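You operate a simulated robot arm through the tools that you are given. There is no shell and no other tool. Be economical: measure what you need, move in short steps, check, and stop when the job is done.

Carry out the task below with a simulated robot arm. There is one attempt and no reset: what you move stays moved.

TASK
Put the open white box on the top of the grey bench. Take the grey mallet and leave it in the hold tray. Open the orange door, fetch the blue brush from the shelf of the base cupboard and set it on the shelf under the red drawer, then shut the door. Fetch the black tub and set it on the green mat. Put the blue rag on the top of the grey bench away on the store bench. Put the green tub on the top of the grey bench away on the middle level of the grey steel shelf. Put the blue tape roll from the top of the grey bench on the purple card. Take the grey rag from the top of the grey bench and put it on the shelf under the black drawer. Put the rubber sole on the middle level of the grey steel shelf away on the top of the sole shelf. Take the green small box and leave it on the top of the black mat. Shut the blue store drawer. Fetch the orange peg box and set it on the shelf of the carton stand. Do these in any order. Set down upright: open white box, grey mallet, black tub, green tub, green small box, orange peg box.

The check looks at the end state, three seconds after you hand in, the way a careful person would. Anything else that was tipped, shoved, dropped, spilled or broken makes it a failure.

THE ROBOT
A 6-joint arm with a two-finger gripper on a trunk, on a base that drives. Base frame: it is fixed to the floor where the robot stands at the start and does not move with it; the origin is under the middle of the robot, x ahead of it, y to its left, z up. Units: mm, rad, N and s.
Its first joint turns from -2.897 to 2.897 rad. Places, roughly: black tub (8x8x9 cm) [-1900, -1400, 800]; blue brush (12x6x5 cm) [300, -1300, 400]; blue rag (10x7x3 cm) [-2100, -1500, 800]; blue store drawer [-1700, -100, 700]; blue tape roll (8x8x4 cm) [-2000, -2900, 800]; green mat (30x18 cm) [-2360, -620, 900]; green small box (11x8x12 cm) [-700, -4800, 600]; green tub (8x8x9 cm) [-2100, -1900, 800]; grey mallet (17x5x8 cm) [200, -600, 700]; grey rag (10x6x3 cm) [-2000, -3500, 800]; hold tray (21x30 cm) [3260, -3760, 880]; middle level of the grey steel shelf [-1100, -4800, 900]; open white box (11x8x15 cm) [700, 200, 700]; orange door [100, -1200, 400]; orange peg box [-2000, 0, 1000]; purple card [-2000, -2500, 750]; rubber sole [-1000, -4750, 1000]; shelf of the carton stand [1600, -1600, 400]; shelf under the black drawer (58x22 cm) [880, -4000, 520]; shelf under the red drawer (58x22 cm) [880, -4660, 520]; store bench [-2100, -400, 900]; top of the black mat [2400, -4600, 900]; top of the grey bench [-2100, -2500, 800]; top of the sole shelf [3600, -4100, 1200]. Payload 2.45 kg.
Tool frame: the origin (TCP) lies between the finger pads and is the grasp point; the fingertips stand 20 mm ahead of it; z points along the fingers, y is the line along which they close. The gripper opens to 140 mm. The gripper's body begins 168 mm behind the TCP.
Orientation is that of the tool frame in the base frame, as a unit quaternion [w, x, y, z]. With the fingers straight down and closing along the base's y, the tool's x points along the base's -x, its y along +y and its z along -z.

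THE INTERFACE
- The arm moves only by the tool drive_tool. Its argument "motion" is a list of rows, each a list of 2 entries, a list of its own where there are three numbers: the shift along the base's x, y, z in mm, then the turn, a rotation vector about the base's x, y, z in rad. In form: [[[x, y, z], [wx, wy, wz]], ...]. A call has 1 to 10 rows; each row is the pose to reach, as a shift and turn from the pose commanded when the call began. "jaw" is the closure in counts, from 0 (fully open) to 255 (shut), set as the call begins (left out, the last holds). Each row takes 0.2 s and may step no farther than 50 mm and 0.15 rad from the row before; otherwise, or with a gripper value out of range, the whole call is refused. Where a pose cannot be reached the arm comes as near as it can. A force on the tool above 40 N (or 10 N above the force at the start of the call, whichever is more), or a blocked arm, ends the call early, and 0.2 s more pass. Each finger travels about 45 mm/s and halts on what it meets, pressing with about 29 N; the grip force reading is that of the motor and also rises with nothing between the fingers. The clock runs only during rows and for 0.2 s after the last one: add rows that repeat a pose to give the fingers time. It gives the time, the measured TCP pose, the force on the tool (base axes), the opening and the grip force at its end, in the units of the frame above (readings bear some noise), with the torque about the TCP (base axes, N m) and any sound that the robot's microphone picked up, and new pictures: "views" is both (left out), scene, wrist or none.
- Cameras (640 x 400 px; columns grow to the right, rows downward): "scene" is now at [-118.3, 117.9, 1129.9]; the picture's right is [-0.62, -0.79, -0.00], its down [-0.36, 0.28, -0.89] and it looks along [0.70, -0.55, -0.46] (base axes); focal length 270 px, centre (320, 200). "wrist" rides on the gripper at [78, 11, -209] in the tool frame; the picture's right is [-0.14, 0.99, 0.00], its down [-0.92, -0.13, -0.37] and it looks along [-0.36, -0.05, 0.93] (tool axes); focal length 280 px, centre (320, 200).
- roll_base(legs): drives the robot by 1 to 6 legs, each [ahead, left, turn to the left] in mm, mm and rad, along the robot's own axes; the way and the turn of a leg run together, so that a leg with both is an arc; at most 1500 mm and 3.142 rad a leg. The arm and the cameras ride along, it lands a little off, and it stops where it bumps. It gives what a move gives, and a new picture of the scene camera.
- pan_tilt(pan, tilt): turns the head with the scene camera to pan (to the left, within 2.496 rad either way) and tilt (down, from -0.506 to 1.204), counted from straight ahead of the robot. It gives what a move gives, and a new picture of the scene camera.
- pixel_to_xyz(camera, pixels): there is no depth. For up to 12 entries [column, row, z] of the newest picture of that camera ("zoom" is the newest enlarged one), the place [x, y] in the base frame at which the ray of that pixel passes the height z, good to about 3 mm. It takes no simulated time.
- inspect(camera, box): a new picture of the part [left, top, right, bottom] of that camera's present view, enlarged. It takes no simulated time.
- hand_in(): hands the job in; it is judged then, once.

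Go step by step. Measure first, check grasps and placings, and put right what went wrong. The budget is 385 turns and 360 pictures, counting those below and the enlarged ones. Unless the task says otherwise, let go and move clear before handing in, and close with one line.

The tools are called after "Call:" as a command line: name --argument value ..., lists and objects as JSON in quotes. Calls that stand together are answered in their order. drive_tool: Moves the arm, as the interface text tells. Its arguments: {"type":"object","properties":{"motion":{"type":"array","items":{"type":"array"}},"jaw":{"type":"number"},"views":{"type":"string","enum":["both","scene","wrist","none"]}},"required":["motion"]} The other tools are called the same way: roll_base (legs) drives the base; pan_tilt (pan, tilt) turns the head that bears the scene camera; pixel_to_xyz (camera, pixels) gives the place at which the rays of pixels pass given heights; inspect (camera, box) takes an enlarged picture of a part of a camera's view; hand_in () hands the job in.

At the start:

```text
time_s: 0.0
eef_pos: [239.5, -628.5, 1003.1]
tool_rot: [0.0, 0.0, 1.0, 0.0]
wrist_force: [-0.3, 0.2, 0.1]
wrist_torque: [0.02, -0.04, 0.01]
width: 140.1
grasp_force: 0.0
robot x, y, heading: [0.6, 3.1, 0.002]
head pan, tilt: [-0.667, 0.476]
```

scene: 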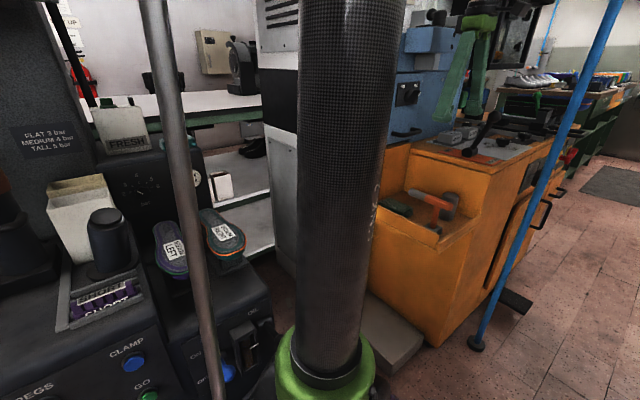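
wrist: 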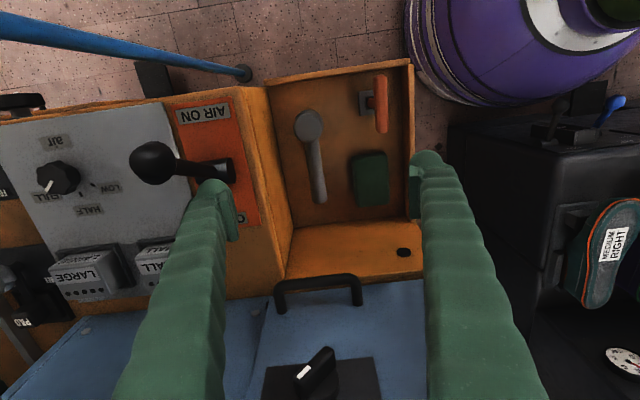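

The wrist view shows the orange tray with a grey mallet near (312,155), so I'll enlarge that and measure it.

Call:
inspect --camera "wrist" --box '[240, 60, 440, 290]'

Call:
pixel_to_xyz --camera "wrist" --pixels '[[308, 125, 700], [320, 200, 700], [308, 125, 740], [320, 200, 740], [290, 225, 700], [415, 225, 700], [275, 80, 700], [408, 62, 700]]'

Call:
inspect --camera "scene" --box '[380, 150, 500, 250]'

```text
1.74 times, centred on (340, 175) of wrist
```

zoom: 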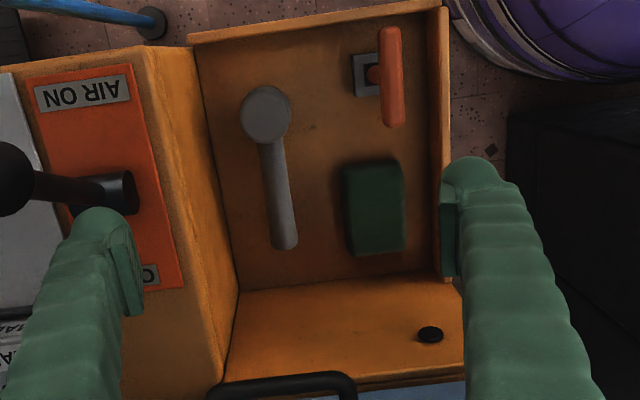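

```text
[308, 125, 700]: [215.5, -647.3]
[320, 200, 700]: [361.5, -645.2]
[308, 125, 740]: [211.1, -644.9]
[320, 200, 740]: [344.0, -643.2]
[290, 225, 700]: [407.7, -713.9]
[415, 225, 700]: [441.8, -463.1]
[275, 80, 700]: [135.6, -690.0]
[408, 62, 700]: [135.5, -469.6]
```

```text
4.00 times, centred on (440, 200) of scene
```

zoom: 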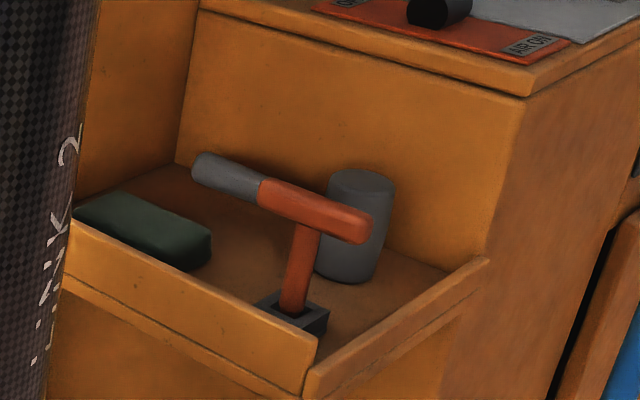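

The mallet's head stands vertical with the handle level. I'll triangulate its height using both cameras: head top centre at scene (450.5,195) and wrist (312,122).

Call:
pixel_to_xyz --camera "scene" --pixels '[[450.5, 195, 700], [450.5, 195, 740], [450.5, 195, 780], [446.5, 220, 680], [446.5, 220, 720], [404, 191, 680], [404, 191, 720]]'

Call:
pixel_to_xyz --camera "wrist" --pixels '[[307.5, 122, 700], [307.5, 122, 740], [307.5, 122, 780], [330, 201, 700], [330, 201, 740], [293, 225, 700], [286, 170, 700], [286, 170, 660]]'

```text
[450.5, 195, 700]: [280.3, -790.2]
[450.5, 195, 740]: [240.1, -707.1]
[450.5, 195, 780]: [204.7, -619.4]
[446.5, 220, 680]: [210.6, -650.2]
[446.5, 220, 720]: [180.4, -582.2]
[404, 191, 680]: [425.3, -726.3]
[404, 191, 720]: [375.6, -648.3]
```

```text
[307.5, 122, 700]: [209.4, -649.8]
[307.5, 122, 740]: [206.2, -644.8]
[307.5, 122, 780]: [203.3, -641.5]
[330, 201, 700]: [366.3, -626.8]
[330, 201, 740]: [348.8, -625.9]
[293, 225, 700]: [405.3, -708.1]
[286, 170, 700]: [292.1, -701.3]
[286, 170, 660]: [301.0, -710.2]
```

The mallet head tops out at z≈770 around (204,-642), and the tray floor is about 690. Before moving I'll look around the room for driving routes.

Call:
pan_tilt --pan 0.5 --tilt 0.4

Call:
pan_tilt --pan 2.2 --tilt 0.3

Call:
pan_tilt --pan -2.4 --tilt 0.3

Call:
pan_tilt --pan -1.4 --tilt 0.3

```text
time_s: 1.4
eef_pos: [238.9, -628.5, 1003.1]
tool_rot: [0.0, 0.0, 1.0, 0.0]
wrist_force: [0.1, 0.3, 0.4]
wrist_torque: [0.0, -0.01, -0.01]
width: 139.9
grasp_force: 0.0
robot x, y, heading: [-0.6, 1.7, 0.003]
head pan, tilt: [0.499, 0.4]
```

scene: 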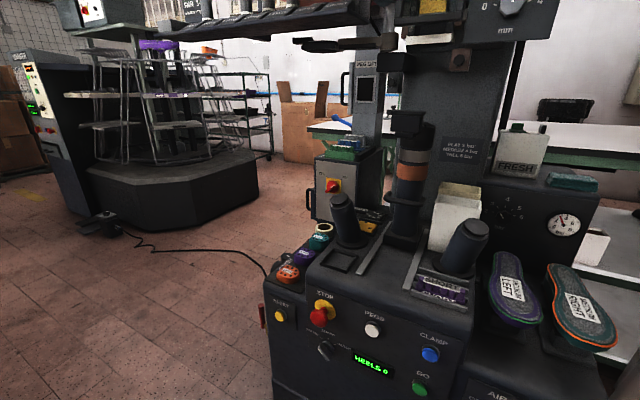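

```text
time_s: 3.1
eef_pos: [239.0, -629.0, 1002.5]
tool_rot: [0.0, 0.0, 1.0, 0.0]
wrist_force: [0.2, 0.1, -0.2]
wrist_torque: [0.01, -0.04, 0.01]
width: 140.1
grasp_force: 0.0
robot x, y, heading: [-1.9, 0.8, 0.004]
head pan, tilt: [2.201, 0.3]
```

scene: 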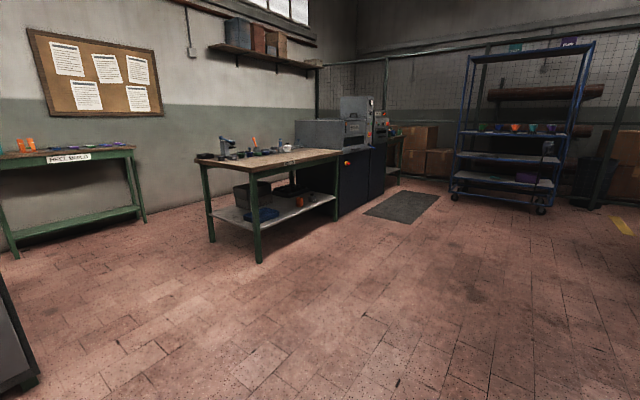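

```text
time_s: 6.8
eef_pos: [238.2, -629.3, 1002.5]
tool_rot: [0.0, 0.0, 1.0, -0.001]
wrist_force: [0.7, 0.1, 0.6]
wrist_torque: [0.03, 0.02, 0.0]
width: 140.1
grasp_force: 0.1
robot x, y, heading: [1.1, -2.5, -0.001]
head pan, tilt: [-2.4, 0.3]
```

scene: 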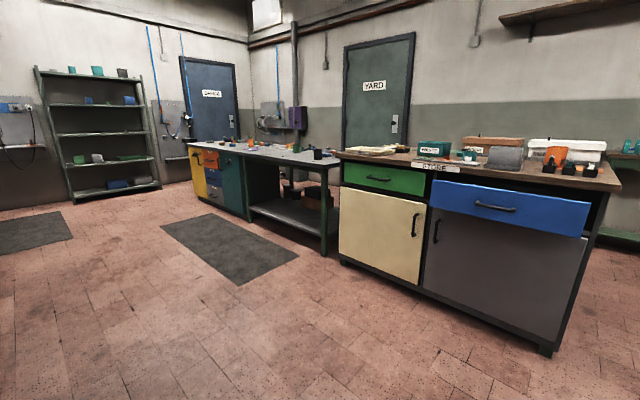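

```text
time_s: 8.1
eef_pos: [239.0, -628.8, 1002.5]
tool_rot: [0.0, -0.001, 1.0, -0.001]
wrist_force: [0.1, -0.9, -0.1]
wrist_torque: [-0.01, 0.02, -0.03]
width: 140.1
grasp_force: 0.0
robot x, y, heading: [-3.4, -2.6, -0.002]
head pan, tilt: [-1.4, 0.3]
```

scene: 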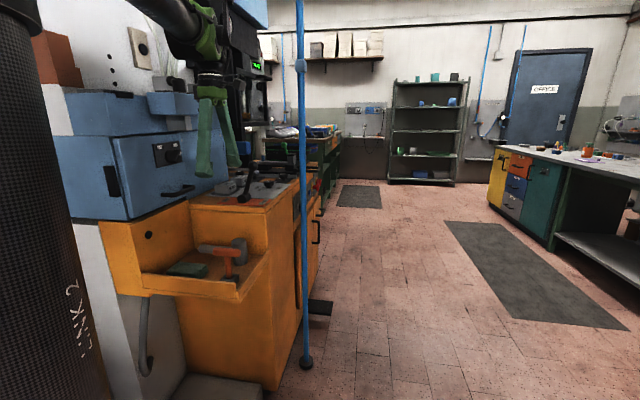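

The room is mostly open, with the benches to the west (x≈-2000). Now for the mallet: I'll preclose the jaw to about 75 mm, centre over the head and come down partway to check.

Call:
drive_tool --motion '[[[-35, -12, 0], [0, 0, 0]], [[-35, -12, -50], [0, 0, 0]], [[-35, -12, -100], [0, 0, 0]], [[-35, -12, -140], [0, 0, 0]], [[-35, -12, -140], [0, 0, 0]]]' --jaw 118

```text
time_s: 9.2
eef_pos: [203.2, -639.5, 867.7]
tool_rot: [0.0, 0.0, 1.0, 0.0]
wrist_force: [-0.2, -0.4, -1.2]
wrist_torque: [-0.01, 0.02, 0.03]
width: 75.4
grasp_force: 0.0
robot x, y, heading: [3.2, -0.0, -0.008]
head pan, tilt: [-1.4, 0.3]
```

scene: 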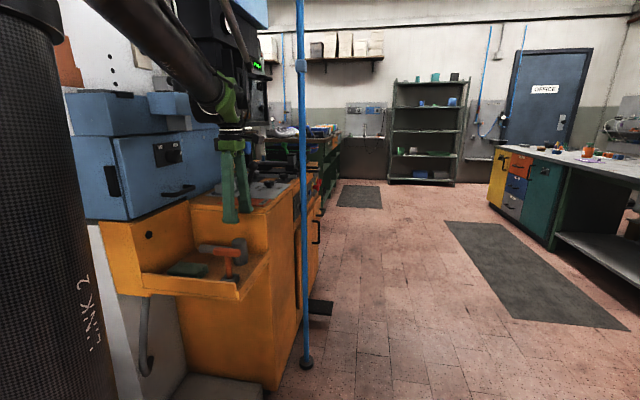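
wrist: 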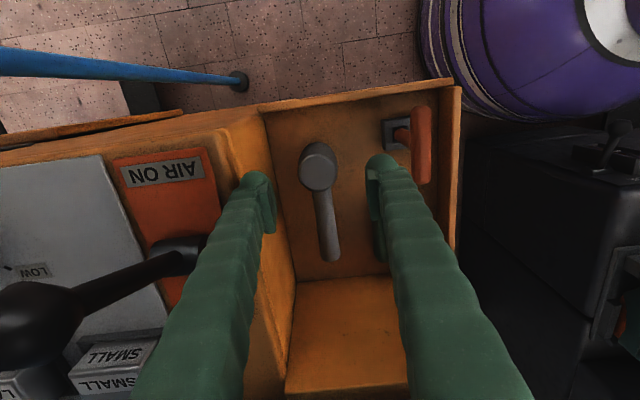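

The left finger is close to the ledge wall in the picture. I'll measure the head (319,163) and the wall (268,180).

Call:
pixel_to_xyz --camera "wrist" --pixels '[[319, 161, 770], [301, 165, 760], [337, 165, 760], [220, 130, 850], [220, 130, 820], [268, 120, 690], [288, 230, 690], [410, 120, 790], [410, 150, 790], [437, 150, 790]]'

Call:
inspect --camera "wrist" --box '[210, 90, 450, 290]'

```text
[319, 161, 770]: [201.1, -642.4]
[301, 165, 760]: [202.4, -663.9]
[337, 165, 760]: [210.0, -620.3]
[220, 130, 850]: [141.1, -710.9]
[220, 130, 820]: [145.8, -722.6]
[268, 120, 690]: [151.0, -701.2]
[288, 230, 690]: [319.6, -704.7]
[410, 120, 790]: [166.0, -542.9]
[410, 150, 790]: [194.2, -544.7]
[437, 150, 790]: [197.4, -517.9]
```

```text
2.00 times, centred on (330, 190) of wrist
```

zoom: 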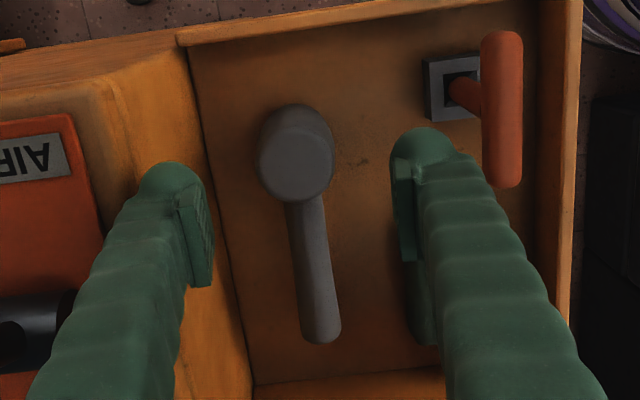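

Clearance is about 10 mm to the wall. I'll descend to grip height at z≈737.

Call:
drive_tool --motion '[[[0, -1, -45], [0, 0, 0]], [[0, -1, -90], [0, 0, 0]], [[0, -1, -126], [0, 0, 0]], [[0, -1, -126], [0, 0, 0]]]' --views "wrist"

Call:
drive_tool --motion '[[[0, 0, 0], [0, 0, 0]], [[0, 0, 0], [0, 0, 0]], [[0, 0, 0], [0, 0, 0]], [[0, 0, 0], [0, 0, 0]]]' --jaw 200 --views "wrist"

```text
time_s: 10.2
eef_pos: [200.8, -643.9, 733.9]
tool_rot: [0.0, 0.0, 1.0, 0.0]
wrist_force: [0.3, -0.1, 0.0]
wrist_torque: [-0.02, 0.02, -0.04]
width: 75.1
grasp_force: 0.1
robot x, y, heading: [1.7, 2.7, -0.003]
head pan, tilt: [-1.4, 0.3]
```

wrist: 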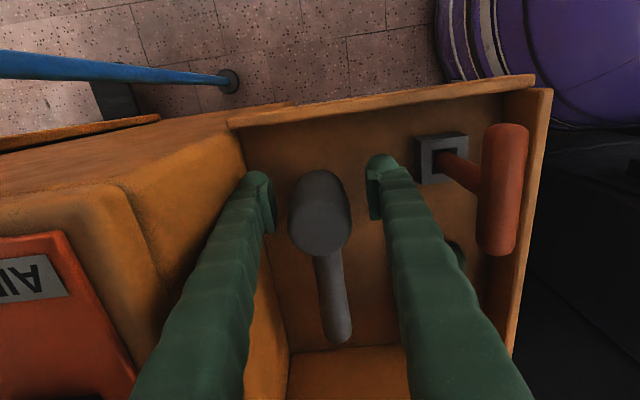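

```text
time_s: 11.2
eef_pos: [199.6, -642.4, 734.6]
tool_rot: [0.0, 0.0, 1.0, 0.0]
wrist_force: [-1.3, -5.9, 1.3]
wrist_torque: [-0.08, -0.07, -0.21]
width: 46.1
grasp_force: 29.2
robot x, y, heading: [-1.1, -2.3, 0.002]
head pan, tilt: [-1.4, 0.3]
```

wrist: 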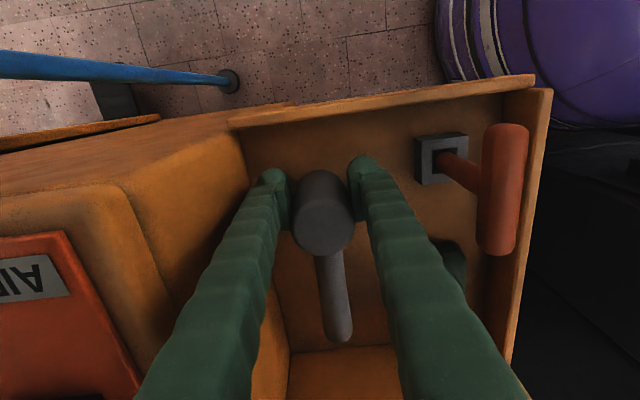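

It's gripped at 46 mm with 29 N. I'll lift straight up.

Call:
drive_tool --motion '[[[0, 0, 45], [0, 0, 0]], [[0, 0, 90], [0, 0, 0]], [[0, 0, 135], [0, 0, 0]], [[0, 0, 180], [0, 0, 0]], [[0, 0, 225], [0, 0, 0]], [[0, 0, 260], [0, 0, 0]], [[0, 0, 260], [0, 0, 0]]]' --jaw 255

```text
time_s: 12.8
eef_pos: [202.5, -644.5, 998.2]
tool_rot: [0.0, 0.0, 1.0, -0.001]
wrist_force: [0.3, 0.0, -5.2]
wrist_torque: [0.0, 0.13, -0.01]
width: 45.7
grasp_force: 28.9
robot x, y, heading: [1.8, -2.7, 0.0]
head pan, tilt: [-1.4, 0.3]
```

scene: 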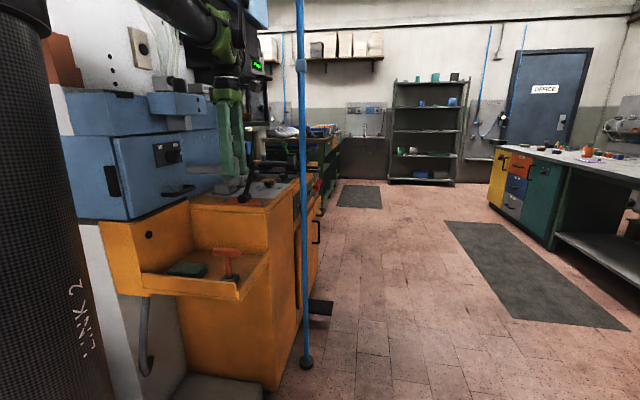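
wrist: 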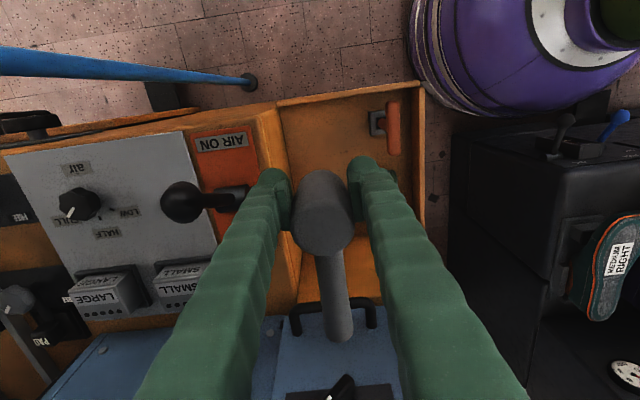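

The mallet is held. I'll locate the blue pole's foot and floor landmarks before driving back.

Call:
pixel_to_xyz --camera "scene" --pixels '[[307, 362, 0], [320, 305, 0], [339, 207, 0], [381, 209, 0], [445, 222, 0], [628, 328, 0], [275, 388, 0], [325, 195, 0], [390, 183, 0], [548, 250, 0]]'

Call:
roll_base --legs '[[-800, 0, 0]]'

```text
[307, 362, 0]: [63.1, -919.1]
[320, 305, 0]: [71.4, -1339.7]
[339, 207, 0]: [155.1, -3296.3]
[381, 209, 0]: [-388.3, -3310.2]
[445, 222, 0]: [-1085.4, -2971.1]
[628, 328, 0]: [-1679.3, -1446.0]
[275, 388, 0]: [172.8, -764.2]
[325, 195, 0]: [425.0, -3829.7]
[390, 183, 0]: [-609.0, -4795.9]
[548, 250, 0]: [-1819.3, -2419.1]
```

```text
time_s: 17.1
eef_pos: [-581.9, -646.6, 996.8]
tool_rot: [0.0, -0.008, 1.0, -0.001]
wrist_force: [0.2, -0.8, -5.8]
wrist_torque: [-0.01, 0.15, 0.02]
width: 45.6
grasp_force: 28.8
robot x, y, heading: [-796.5, -4.8, 0.012]
head pan, tilt: [-1.4, 0.3]
```

scene: 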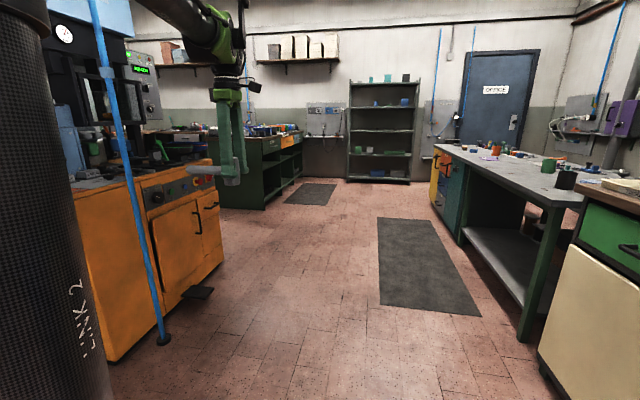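

The south aisle is clear. I'll strafe south to about y=-2600 and look east.

Call:
roll_base --legs '[[0, -1400, -0.012], [0, -1200, 0]]'

Call:
pan_tilt --pan 0.0 --tilt 0.3

```text
time_s: 29.8
eef_pos: [-514.2, -3244.1, 998.5]
tool_rot: [0.0, -0.016, 1.0, -0.001]
wrist_force: [0.2, 0.2, -4.9]
wrist_torque: [0.02, 0.13, 0.0]
width: 45.6
grasp_force: 29.0
robot x, y, heading: [-740.5, -2605.8, 0.031]
head pan, tilt: [-1.4, 0.3]
```

scene: 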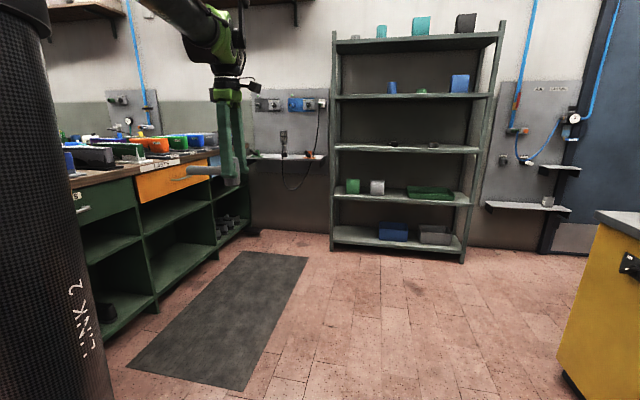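

```text
time_s: 31.3
eef_pos: [-514.4, -3244.1, 998.1]
tool_rot: [0.0, -0.016, 1.0, 0.0]
wrist_force: [0.1, 0.0, -4.7]
wrist_torque: [0.0, 0.14, 0.0]
width: 46.0
grasp_force: 29.0
robot x, y, heading: [-738.2, -2602.8, 0.03]
head pan, tilt: [0.0, 0.3]
```

scene: 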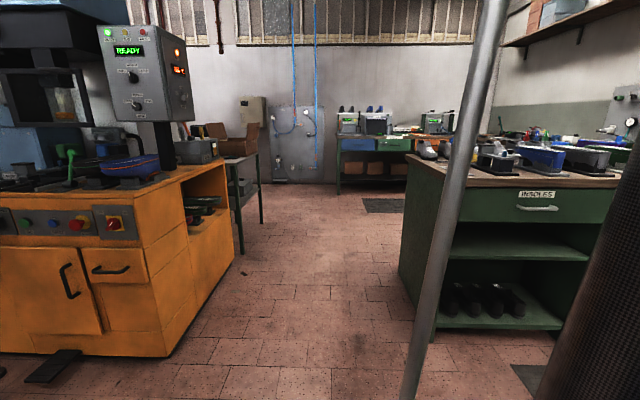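

The east aisle opens between the orange machine and the green bench. I'll measure its edges.

Call:
pixel_to_xyz --camera "scene" --pixels '[[165, 357, 0], [232, 262, 0], [243, 255, 0], [262, 223, 0], [412, 335, 0], [399, 268, 0], [337, 194, 0], [405, 195, 0], [363, 200, 0], [323, 183, 0]]'

Call:
inspect --camera "scene" --box '[180, 60, 500, 240]'

```text
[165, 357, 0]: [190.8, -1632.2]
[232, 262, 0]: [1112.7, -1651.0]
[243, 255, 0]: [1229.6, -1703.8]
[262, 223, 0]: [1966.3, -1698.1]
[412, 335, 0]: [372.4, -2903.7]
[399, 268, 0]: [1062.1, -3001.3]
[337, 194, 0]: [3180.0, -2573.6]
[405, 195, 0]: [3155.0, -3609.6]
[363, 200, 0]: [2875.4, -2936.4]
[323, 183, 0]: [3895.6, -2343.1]
```

```text
2.00 times, centred on (340, 150) of scene
```

zoom: 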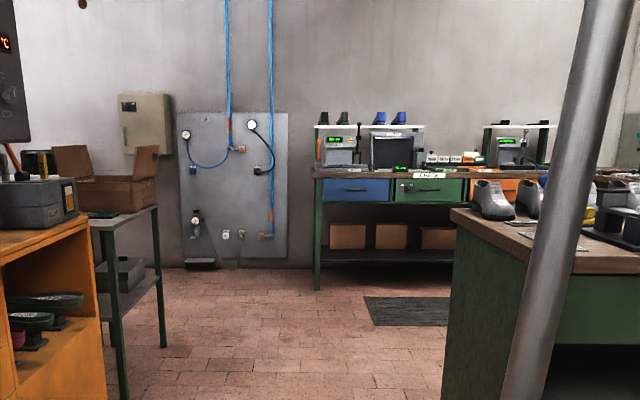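

The aisle is 1200 mm wide, so I'll bring the arm round to the front first.

Call:
drive_tool --motion '[[[24, 42, 5], [0, 0, 0]], [[48, 84, 10], [0, 0, 0]], [[72, 126, 15], [0, 0, 0]], [[96, 168, 20], [0, 0, 0]], [[120, 210, 25], [0, 0, 0]], [[144, 252, 30], [0, 0, 0]], [[168, 294, 35], [0, 0, 0]], [[192, 336, 40], [0, 0, 0]], [[216, 378, 45], [0, 0, 0]], [[240, 420, 50], [0, 0, 0]]]' --views "none"

Call:
drive_tool --motion '[[[24, 42, 0], [0, 0, 0]], [[48, 84, 0], [0, 0, 0]], [[72, 126, 0], [0, 0, 0]], [[96, 168, 0], [0, 0, 0]], [[96, 210, 0], [0, 0, 0]], [[96, 250, 0], [0, 0, 0]], [[96, 250, 0], [0, 0, 0]]]' --views "scene"

```text
time_s: 33.5
eef_pos: [-263.4, -2827.6, 1049.5]
tool_rot: [-0.001, -0.017, 1.0, 0.001]
wrist_force: [-0.7, -0.8, -5.2]
wrist_torque: [0.03, 0.15, 0.0]
width: 45.5
grasp_force: 29.1
robot x, y, heading: [-738.3, -2610.8, 0.031]
head pan, tilt: [0.0, 0.3]
```

```text
time_s: 35.1
eef_pos: [-179.3, -2573.8, 1049.1]
tool_rot: [0.0, -0.015, 1.0, 0.0]
wrist_force: [-0.2, 0.1, -5.4]
wrist_torque: [0.01, 0.16, 0.03]
width: 45.7
grasp_force: 28.8
robot x, y, heading: [-738.6, -2607.2, 0.031]
head pan, tilt: [0.0, 0.3]
```

scene: 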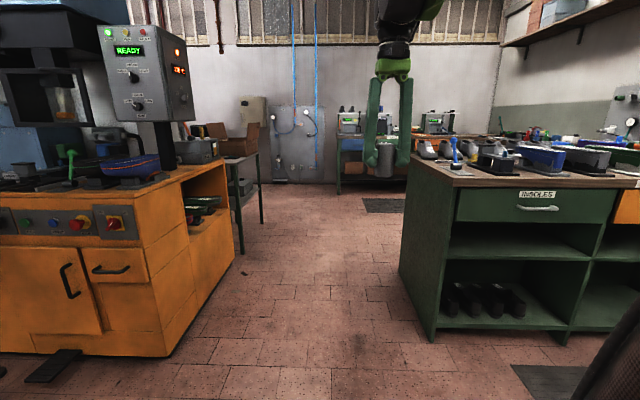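

The arm is now in front and the path is clear. I'll drive east through the aisle.

Call:
roll_base --legs '[[1450, 240, -0.031], [1350, 0, 0]]'

Call:
pan_tilt --pan -0.8 --tilt 0.35

```text
time_s: 48.8
eef_pos: [2628.3, -2311.6, 1047.2]
tool_rot: [0.0, 0.0, 1.0, 0.0]
wrist_force: [-0.9, -0.7, -5.0]
wrist_torque: [0.01, 0.13, 0.03]
width: 45.6
grasp_force: 28.7
robot x, y, heading: [2072.5, -2325.0, 0.002]
head pan, tilt: [0.0, 0.3]
```

scene: 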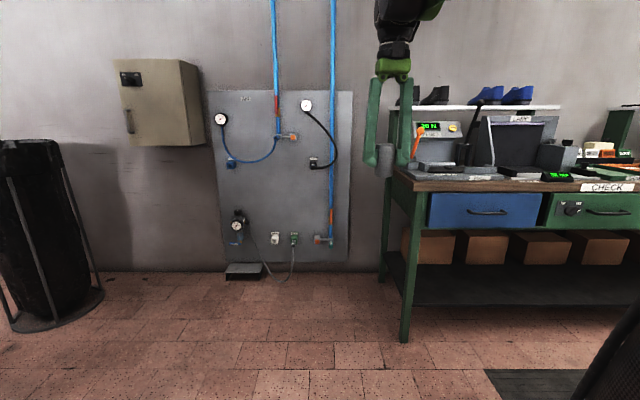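

```text
time_s: 50.0
eef_pos: [2628.9, -2310.8, 1048.4]
tool_rot: [0.0, 0.0, 1.0, -0.001]
wrist_force: [0.3, -1.0, -5.5]
wrist_torque: [-0.01, 0.17, 0.0]
width: 45.7
grasp_force: 28.7
robot x, y, heading: [2069.7, -2321.1, 0.001]
head pan, tilt: [-0.799, 0.351]
```

scene: 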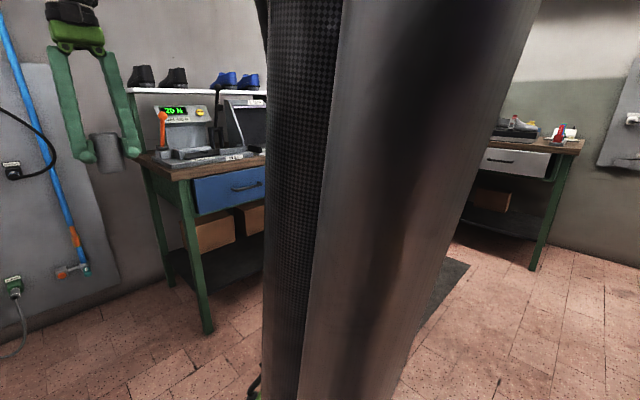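

Bench is ahead at x≈3100+ and the floor south of me is open. I'll strafe south to face the hold tray.

Call:
roll_base --legs '[[100, -1430, 0]]'

Call:
pan_tilt --pan -0.1 --tilt 0.4

```text
time_s: 57.2
eef_pos: [2732.4, -3766.9, 1047.8]
tool_rot: [0.0, -0.002, 1.0, 0.0]
wrist_force: [0.0, -0.8, -4.6]
wrist_torque: [0.0, 0.17, 0.0]
width: 45.7
grasp_force: 29.4
robot x, y, heading: [2174.4, -3787.4, 0.006]
head pan, tilt: [-0.799, 0.351]
```

scene: 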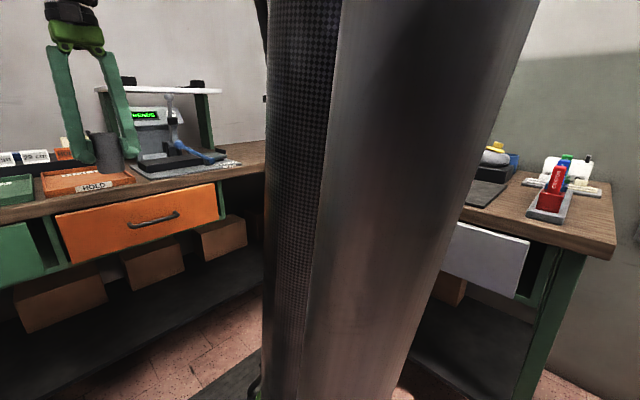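

```text
time_s: 58.3
eef_pos: [2731.4, -3766.9, 1048.1]
tool_rot: [0.0, -0.002, 1.0, 0.0]
wrist_force: [0.2, -0.2, -5.0]
wrist_torque: [-0.02, 0.19, -0.03]
width: 45.8
grasp_force: 28.8
robot x, y, heading: [2173.8, -3784.6, -0.001]
head pan, tilt: [-0.099, 0.4]
```

scene: 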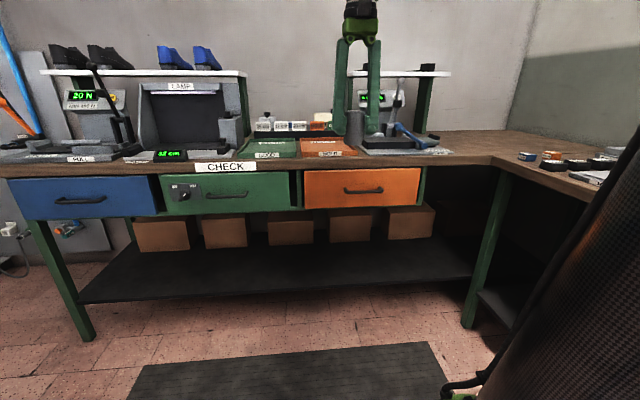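

The orange tray labelled HOLD is at (325,147). I'll zoom in on it and measure.

Call:
inspect --camera "scene" --box '[220, 90, 460, 220]'

Call:
pixel_to_xyz --camera "scene" --pixels '[[302, 157, 870], [357, 153, 870], [300, 140, 870], [345, 138, 870], [300, 172, 840], [430, 163, 840]]'

```text
2.67 times, centred on (340, 155) of scene
```

zoom: 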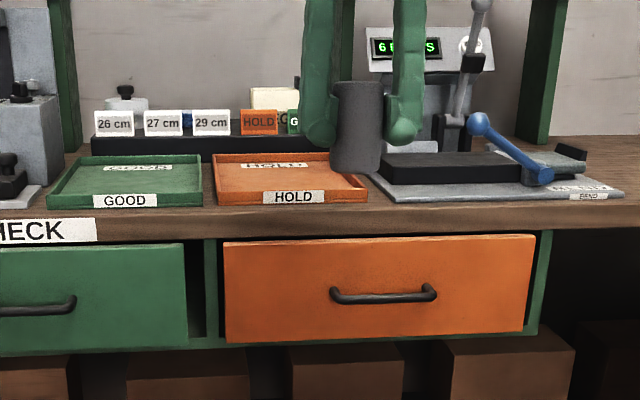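

```text
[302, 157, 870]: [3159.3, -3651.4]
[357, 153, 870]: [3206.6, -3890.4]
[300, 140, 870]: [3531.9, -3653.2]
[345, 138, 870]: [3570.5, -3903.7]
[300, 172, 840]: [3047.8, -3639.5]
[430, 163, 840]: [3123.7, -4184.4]
```

The hold tray spans about x 3155–3365 and y -3640 to -3905. I'll turn the mallet so its handle points to -y, fitting the tray's long side, then drive closer.

Call:
drive_tool --motion '[[[0, 0, 0], [0, 0, -0.15]], [[0, 0, 0], [0, 0, -0.3]], [[0, 0, 0], [0, 0, -0.45]], [[0, 0, 0], [0, 0, -0.6]], [[0, 0, 0], [0, 0, -0.75]], [[0, 0, 0], [0, 0, -0.9]], [[0, 0, 0], [0, 0, -1.05]], [[0, 0, 0], [0, 0, -1.2]], [[0, 0, 0], [0, 0, -1.35]], [[0, 0, 0], [0, 0, -1.5]]]' --views "none"

Call:
roll_base --legs '[[300, 0, 0]]'

```text
time_s: 60.5
eef_pos: [2732.9, -3766.4, 1048.4]
tool_rot: [0.0, 0.681, 0.732, 0.0]
wrist_force: [-0.6, 0.7, -4.8]
wrist_torque: [0.14, 0.02, 0.0]
width: 45.4
grasp_force: 28.7
robot x, y, heading: [2174.5, -3783.6, 0.001]
head pan, tilt: [-0.099, 0.4]
```

```text
time_s: 62.5
eef_pos: [3027.0, -3770.1, 1048.8]
tool_rot: [0.0, 0.682, 0.732, 0.0]
wrist_force: [-0.6, 0.3, -5.4]
wrist_torque: [0.16, 0.03, 0.02]
width: 45.7
grasp_force: 29.2
robot x, y, heading: [2466.5, -3781.5, -0.003]
head pan, tilt: [-0.099, 0.4]
```

scene: 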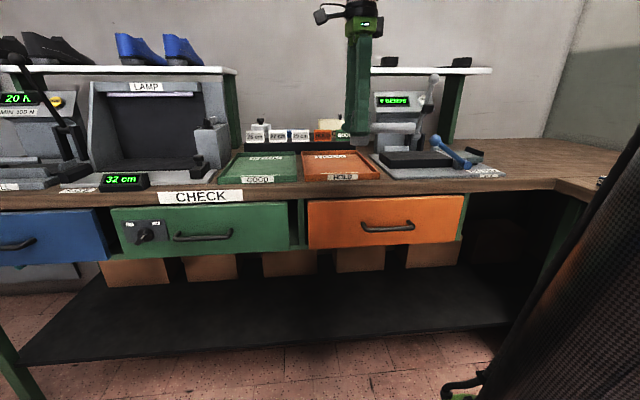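

Call:
drive_tool --motion '[[[46, 10, 0], [0, 0, 0]], [[92, 20, 0], [0, 0, 0]], [[138, 30, 0], [0, 0, 0]], [[184, 45, 0], [0, 0, 0]], [[230, 60, 0], [0, 0, 0]], [[233, 65, -40], [0, 0, 0]], [[233, 65, -40], [0, 0, 0]]]'

Call:
inspect --camera "scene" --box '[220, 90, 500, 220]'

```text
time_s: 64.1
eef_pos: [3263.5, -3702.2, 1009.1]
tool_rot: [-0.001, 0.682, 0.731, -0.001]
wrist_force: [-0.7, -0.3, -5.2]
wrist_torque: [0.16, 0.02, -0.02]
width: 45.9
grasp_force: 29.5
robot x, y, heading: [2469.4, -3782.0, -0.001]
head pan, tilt: [-0.099, 0.4]
```

scene: 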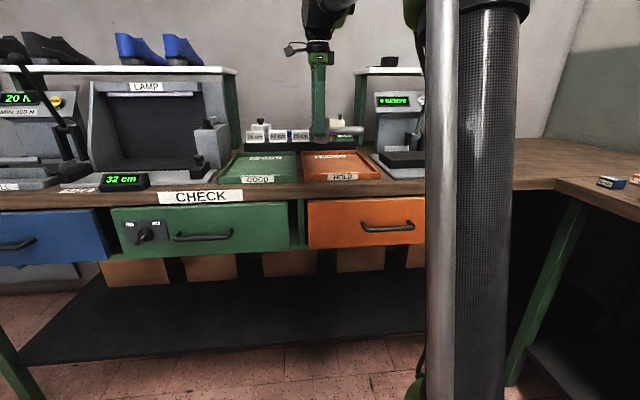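
wrist: 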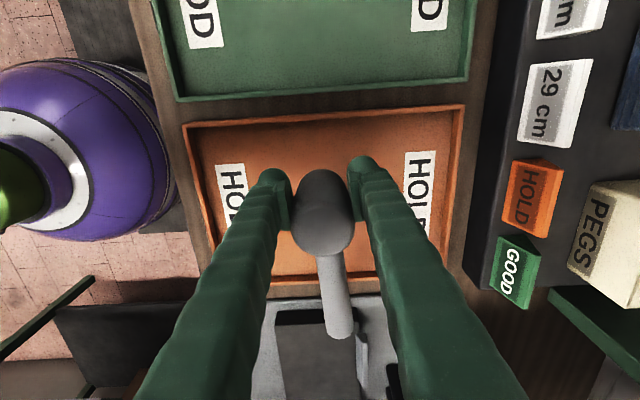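

```text
2.29 times, centred on (360, 155) of scene
```

zoom: 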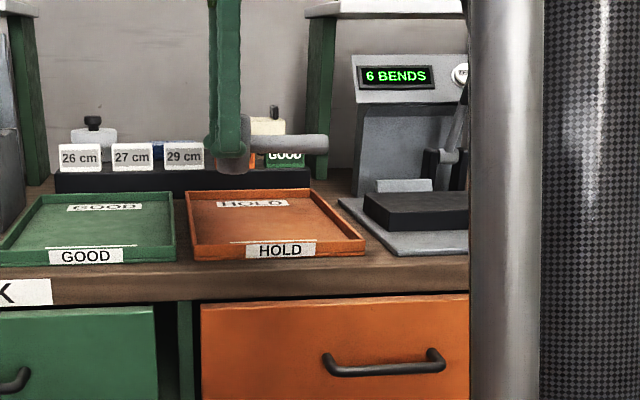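

I'll measure the tray corners in the wrist view.

Call:
pixel_to_xyz --camera "wrist" --pixels '[[187, 127, 895], [463, 107, 895], [210, 270, 895], [440, 262, 895], [320, 115, 880]]'

Call:
pixel_to_xyz --camera "scene" --pixels '[[302, 173, 890], [380, 178, 890], [382, 176, 890], [306, 152, 890], [347, 149, 890]]'

```text
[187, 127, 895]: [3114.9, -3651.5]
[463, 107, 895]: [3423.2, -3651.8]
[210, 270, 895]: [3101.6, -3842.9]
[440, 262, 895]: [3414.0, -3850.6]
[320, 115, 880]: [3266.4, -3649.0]
```

```text
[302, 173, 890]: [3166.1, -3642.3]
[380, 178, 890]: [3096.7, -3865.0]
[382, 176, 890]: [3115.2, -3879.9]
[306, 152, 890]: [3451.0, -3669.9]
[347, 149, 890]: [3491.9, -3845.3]
```

The tray is actually about 300 mm along x (3110–3420) and 210 mm along y (-3650 to -3865). I'll turn back 0.9 rad so the mallet lies on a diagonal with good margin, then lower it.

Call:
drive_tool --motion '[[[-8, -3, 0], [0, 0, 0.15]], [[-16, -6, 0], [0, 0, 0.3]], [[-24, -9, 0], [0, 0, 0.45]], [[-32, -12, 0], [0, 0, 0.6]], [[-40, -15, 0], [0, 0, 0.75]], [[-48, -20, 0], [0, 0, 0.9]], [[-48, -20, -30], [0, 0, 0.9]], [[-48, -20, -60], [0, 0, 0.9]], [[-48, -20, -60], [0, 0, 0.9]]]'

```text
time_s: 66.1
eef_pos: [3213.7, -3724.2, 948.8]
tool_rot: [-0.001, 0.296, 0.955, 0.0]
wrist_force: [-0.7, -0.5, -5.4]
wrist_torque: [0.09, 0.12, 0.02]
width: 45.7
grasp_force: 28.8
robot x, y, heading: [2467.9, -3783.5, -0.004]
head pan, tilt: [-0.099, 0.4]
```

scene: 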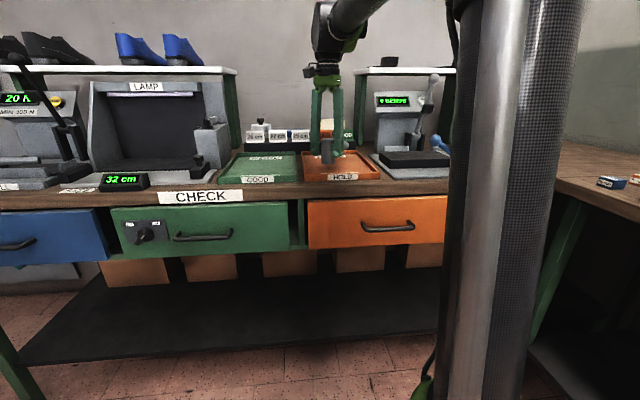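
wrist: 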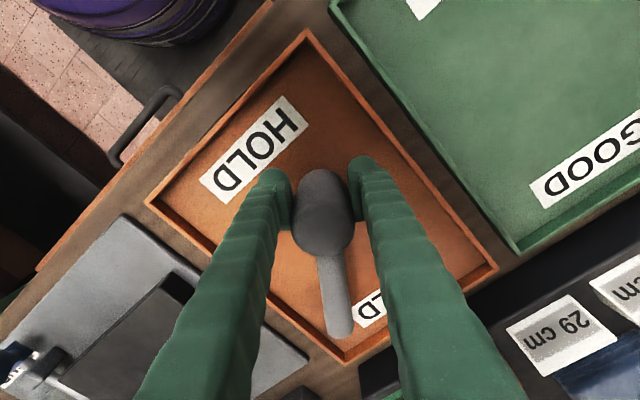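

Position looks good. I'll lower in small steps until it touches.

Call:
drive_tool --motion '[[[-8, 5, -8], [0, 0, 0]], [[-8, 5, -12], [0, 0, 0]], [[-8, 5, -15], [0, 0, 0]], [[-8, 5, -18], [0, 0, 0]], [[-8, 5, -21], [0, 0, 0]], [[-8, 5, -24], [0, 0, 0]], [[-8, 5, -27], [0, 0, 0]], [[-8, 5, -30], [0, 0, 0]], [[-8, 5, -33], [0, 0, 0]]]' --views "wrist"

```text
time_s: 67.3
eef_pos: [3203.1, -3718.0, 929.5]
tool_rot: [0.0, 0.296, 0.955, 0.0]
wrist_force: [-6.4, 3.2, 18.0]
wrist_torque: [-0.12, -0.3, -0.02]
width: 45.8
grasp_force: 28.8
robot x, y, heading: [2469.9, -3784.8, -0.006]
head pan, tilt: [-0.099, 0.4]
stopped in row 6: the force on the tool passed its limit at 50 N (the readings are from after the stop); the commanded pose is now the measured one
```

wrist: 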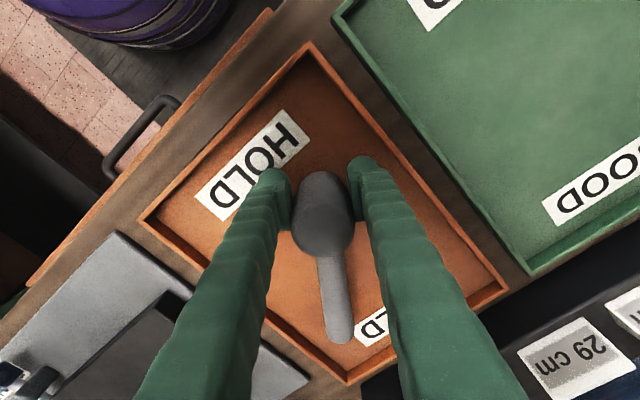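

Contact, and the head sits inside the tray. I'll release and lift.

Call:
drive_tool --motion '[[[0, 0, 1], [0, 0, 0]], [[0, 0, 1], [0, 0, 0]], [[0, 0, 1], [0, 0, 0]], [[0, 0, 2], [0, 0, 0]], [[0, 0, 40], [0, 0, 0]], [[0, 0, 85], [0, 0, 0]], [[0, 0, 130], [0, 0, 0]], [[0, 0, 175], [0, 0, 0]]]' --jaw 110

Call:
inspect --camera "scene" --box '[220, 90, 500, 220]'

```text
time_s: 69.1
eef_pos: [3204.7, -3718.0, 1105.7]
tool_rot: [0.0, 0.295, 0.955, 0.0]
wrist_force: [0.4, 0.1, 0.8]
wrist_torque: [0.04, -0.01, 0.01]
width: 79.9
grasp_force: 0.1
robot x, y, heading: [2468.5, -3780.2, 0.001]
head pan, tilt: [-0.099, 0.4]
```

scene: 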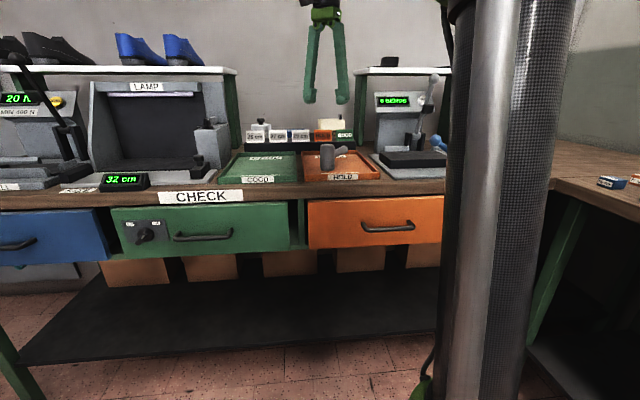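
wrist: 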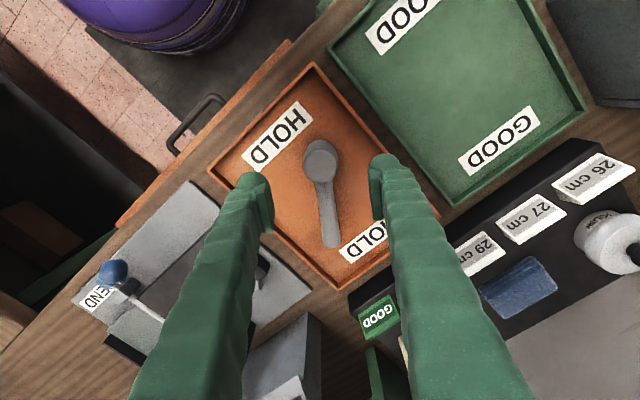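

```text
2.29 times, centred on (360, 155) of scene
```

zoom: 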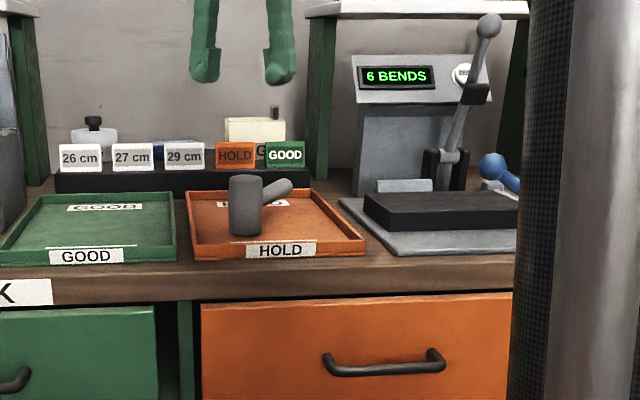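

The mallet stands upright in the tray. I'll back off and look southwest for the black mat and the drawer shelves.

Call:
roll_base --legs '[[-500, 0, 0]]'

Call:
pan_tilt --pan -2.4 --tilt 0.35

Call:
pan_tilt --pan -1.3 --tilt 0.35

```text
time_s: 72.1
eef_pos: [2704.0, -3717.9, 1104.5]
tool_rot: [0.0, 0.297, 0.955, 0.0]
wrist_force: [-0.6, 0.6, 0.1]
wrist_torque: [-0.01, 0.0, -0.01]
width: 79.8
grasp_force: 0.1
robot x, y, heading: [1967.6, -3782.6, -0.003]
head pan, tilt: [-0.099, 0.4]
```

scene: 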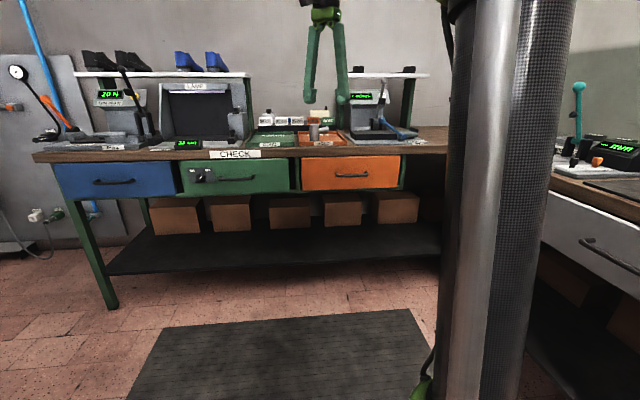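

```text
time_s: 74.2
eef_pos: [2703.8, -3718.5, 1105.6]
tool_rot: [0.0, 0.297, 0.955, 0.0]
wrist_force: [0.1, 0.3, -0.6]
wrist_torque: [0.0, 0.01, 0.0]
width: 79.5
grasp_force: 0.1
robot x, y, heading: [1962.6, -3785.2, -0.004]
head pan, tilt: [-2.4, 0.351]
```

scene: 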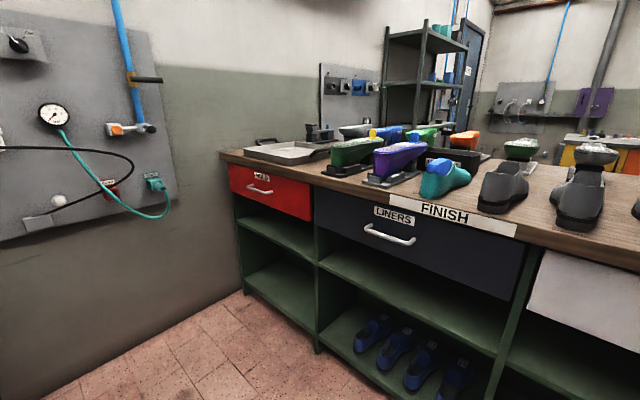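

```text
time_s: 75.5
eef_pos: [2703.8, -3719.2, 1105.3]
tool_rot: [0.0, 0.297, 0.955, 0.0]
wrist_force: [0.0, 0.3, -0.2]
wrist_torque: [0.0, 0.01, -0.01]
width: 79.6
grasp_force: 0.1
robot x, y, heading: [1965.0, -3781.0, 0.001]
head pan, tilt: [-1.3, 0.351]
```

scene: 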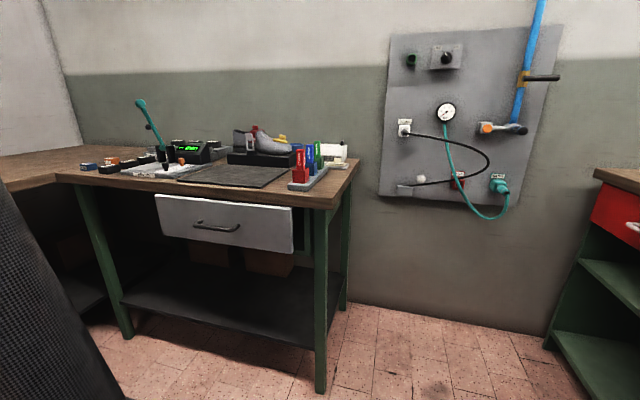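

The red and black drawer shelves open to the east, and the black mat sits on the south bench at (235,172). I'll retract the arm, then drive round to the grey steel shelf.

Call:
drive_tool --motion '[[[-45, -10, 0], [0, 0, 0.1]], [[-90, -20, 0], [0, 0, 0.2]], [[-135, -30, 0], [0, 0, 0.3]], [[-180, -40, 0], [0, 0, 0.4]], [[-225, -50, 0], [0, 0, 0.5]], [[-260, -60, 0], [0, 0, 0.6]]]' --jaw 0 --views "none"

Call:
roll_base --legs '[[0, 1430, 0], [-1400, 20, 0], [-1300, 0, 0], [0, 0, -1.571]]'

Call:
pan_tilt --pan 0.0 --tilt 0.35

```text
time_s: 76.9
eef_pos: [2443.0, -3777.8, 1102.5]
tool_rot: [0.0, 0.001, 1.0, 0.001]
wrist_force: [0.4, -0.9, -0.6]
wrist_torque: [0.01, 0.07, 0.0]
width: 140.1
grasp_force: 0.1
robot x, y, heading: [1966.4, -3781.7, -0.002]
head pan, tilt: [-1.3, 0.351]
```

```text
time_s: 100.5
eef_pos: [-671.4, -2748.8, 1101.9]
tool_rot: [0.0, 0.708, 0.706, 0.0]
wrist_force: [-0.2, -0.5, -0.1]
wrist_torque: [-0.03, 0.02, 0.03]
width: 140.0
grasp_force: 0.1
robot x, y, heading: [-676.3, -2271.8, -1.573]
head pan, tilt: [-1.3, 0.351]
```

scene: 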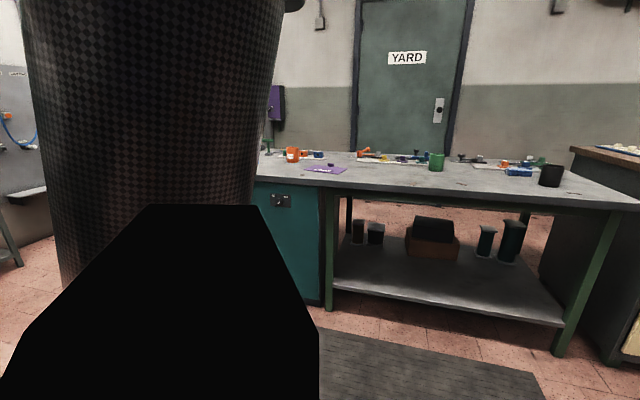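

```text
time_s: 102.0
eef_pos: [-671.7, -2748.2, 1103.4]
tool_rot: [0.0, 0.709, 0.706, 0.0]
wrist_force: [-0.1, -0.2, 0.0]
wrist_torque: [0.0, 0.04, 0.0]
width: 139.9
grasp_force: 0.1
robot x, y, heading: [-672.9, -2270.2, -1.575]
head pan, tilt: [0.0, 0.351]
```

scene: 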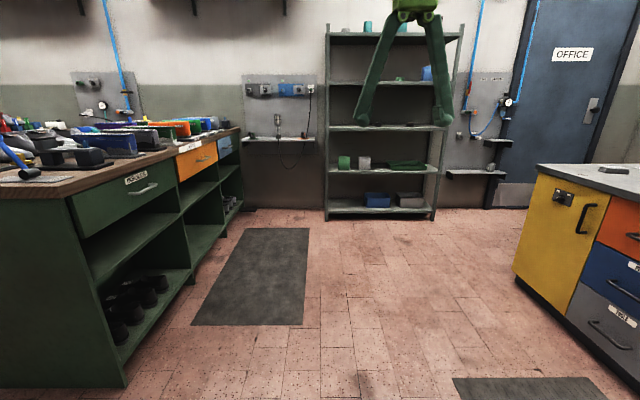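

The steel shelf is straight ahead. The green tub on the west bench goes on that shelf, so I'll fetch it first by turning to face west near (-1280,-1900).

Call:
roll_base --legs '[[-370, 0, 0], [0, 0, -1.567], [560, 0, 0]]'

Call:
pan_tilt --pan 0.0 --tilt 0.5

```text
time_s: 111.0
eef_pos: [-1719.4, -1915.6, 1102.8]
tool_rot: [0.0, 1.0, 0.005, 0.0]
wrist_force: [0.0, -0.5, 0.0]
wrist_torque: [0.03, -0.01, 0.01]
width: 140.3
grasp_force: 0.1
robot x, y, heading: [-1243.8, -1905.4, -3.136]
head pan, tilt: [0.0, 0.351]
```

scene: 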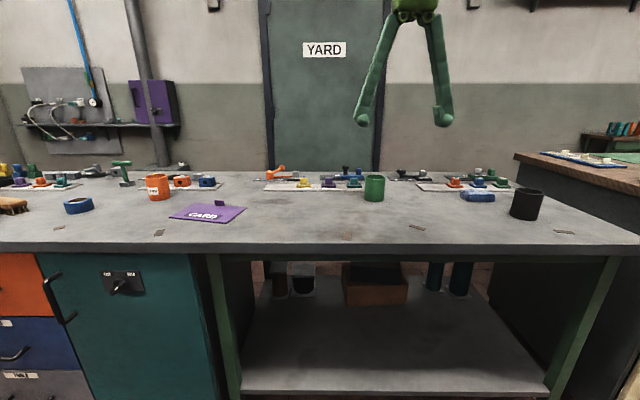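

```text
time_s: 111.7
eef_pos: [-1719.3, -1914.3, 1101.9]
tool_rot: [0.0, 1.0, 0.004, 0.0]
wrist_force: [-0.2, -0.3, -0.1]
wrist_torque: [0.04, 0.02, -0.05]
width: 140.1
grasp_force: 0.1
robot x, y, heading: [-1246.0, -1905.1, -3.134]
head pan, tilt: [0.0, 0.499]
```

scene: 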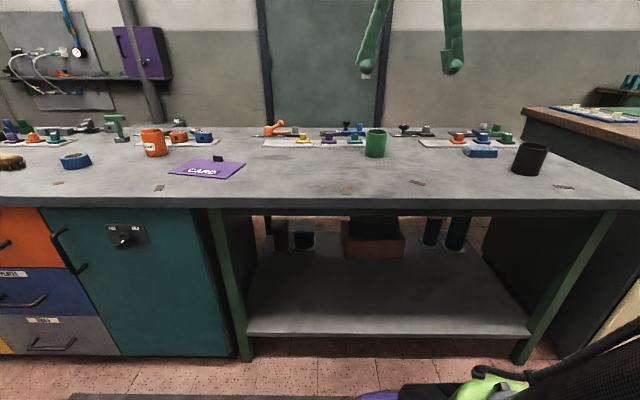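

All the bench items are in view: green tub (376,143), blue rag (480,151), black tub (529,158), tape (75,161) and purple card (208,168). I'll measure them.

Call:
pixel_to_xyz --camera "scene" --pixels '[[366, 155, 780], [385, 155, 780], [366, 155, 740], [385, 155, 740], [366, 133, 860], [386, 133, 860], [512, 170, 780], [543, 172, 780], [376, 159, 780], [350, 197, 780], [350, 209, 740]]'

Call:
inspect --camera "scene" --box '[340, 100, 580, 220]'

```text
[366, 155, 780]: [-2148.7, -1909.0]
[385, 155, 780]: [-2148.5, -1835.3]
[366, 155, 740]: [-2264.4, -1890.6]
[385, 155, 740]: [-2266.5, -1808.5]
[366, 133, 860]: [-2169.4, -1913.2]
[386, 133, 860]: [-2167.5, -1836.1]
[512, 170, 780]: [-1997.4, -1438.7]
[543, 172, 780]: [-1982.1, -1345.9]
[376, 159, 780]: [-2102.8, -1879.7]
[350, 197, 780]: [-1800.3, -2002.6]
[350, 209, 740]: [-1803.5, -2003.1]
```

```text
2.67 times, centred on (460, 160) of scene
```

zoom: 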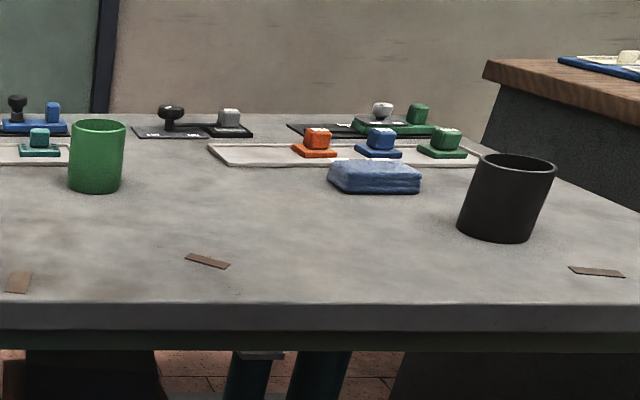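

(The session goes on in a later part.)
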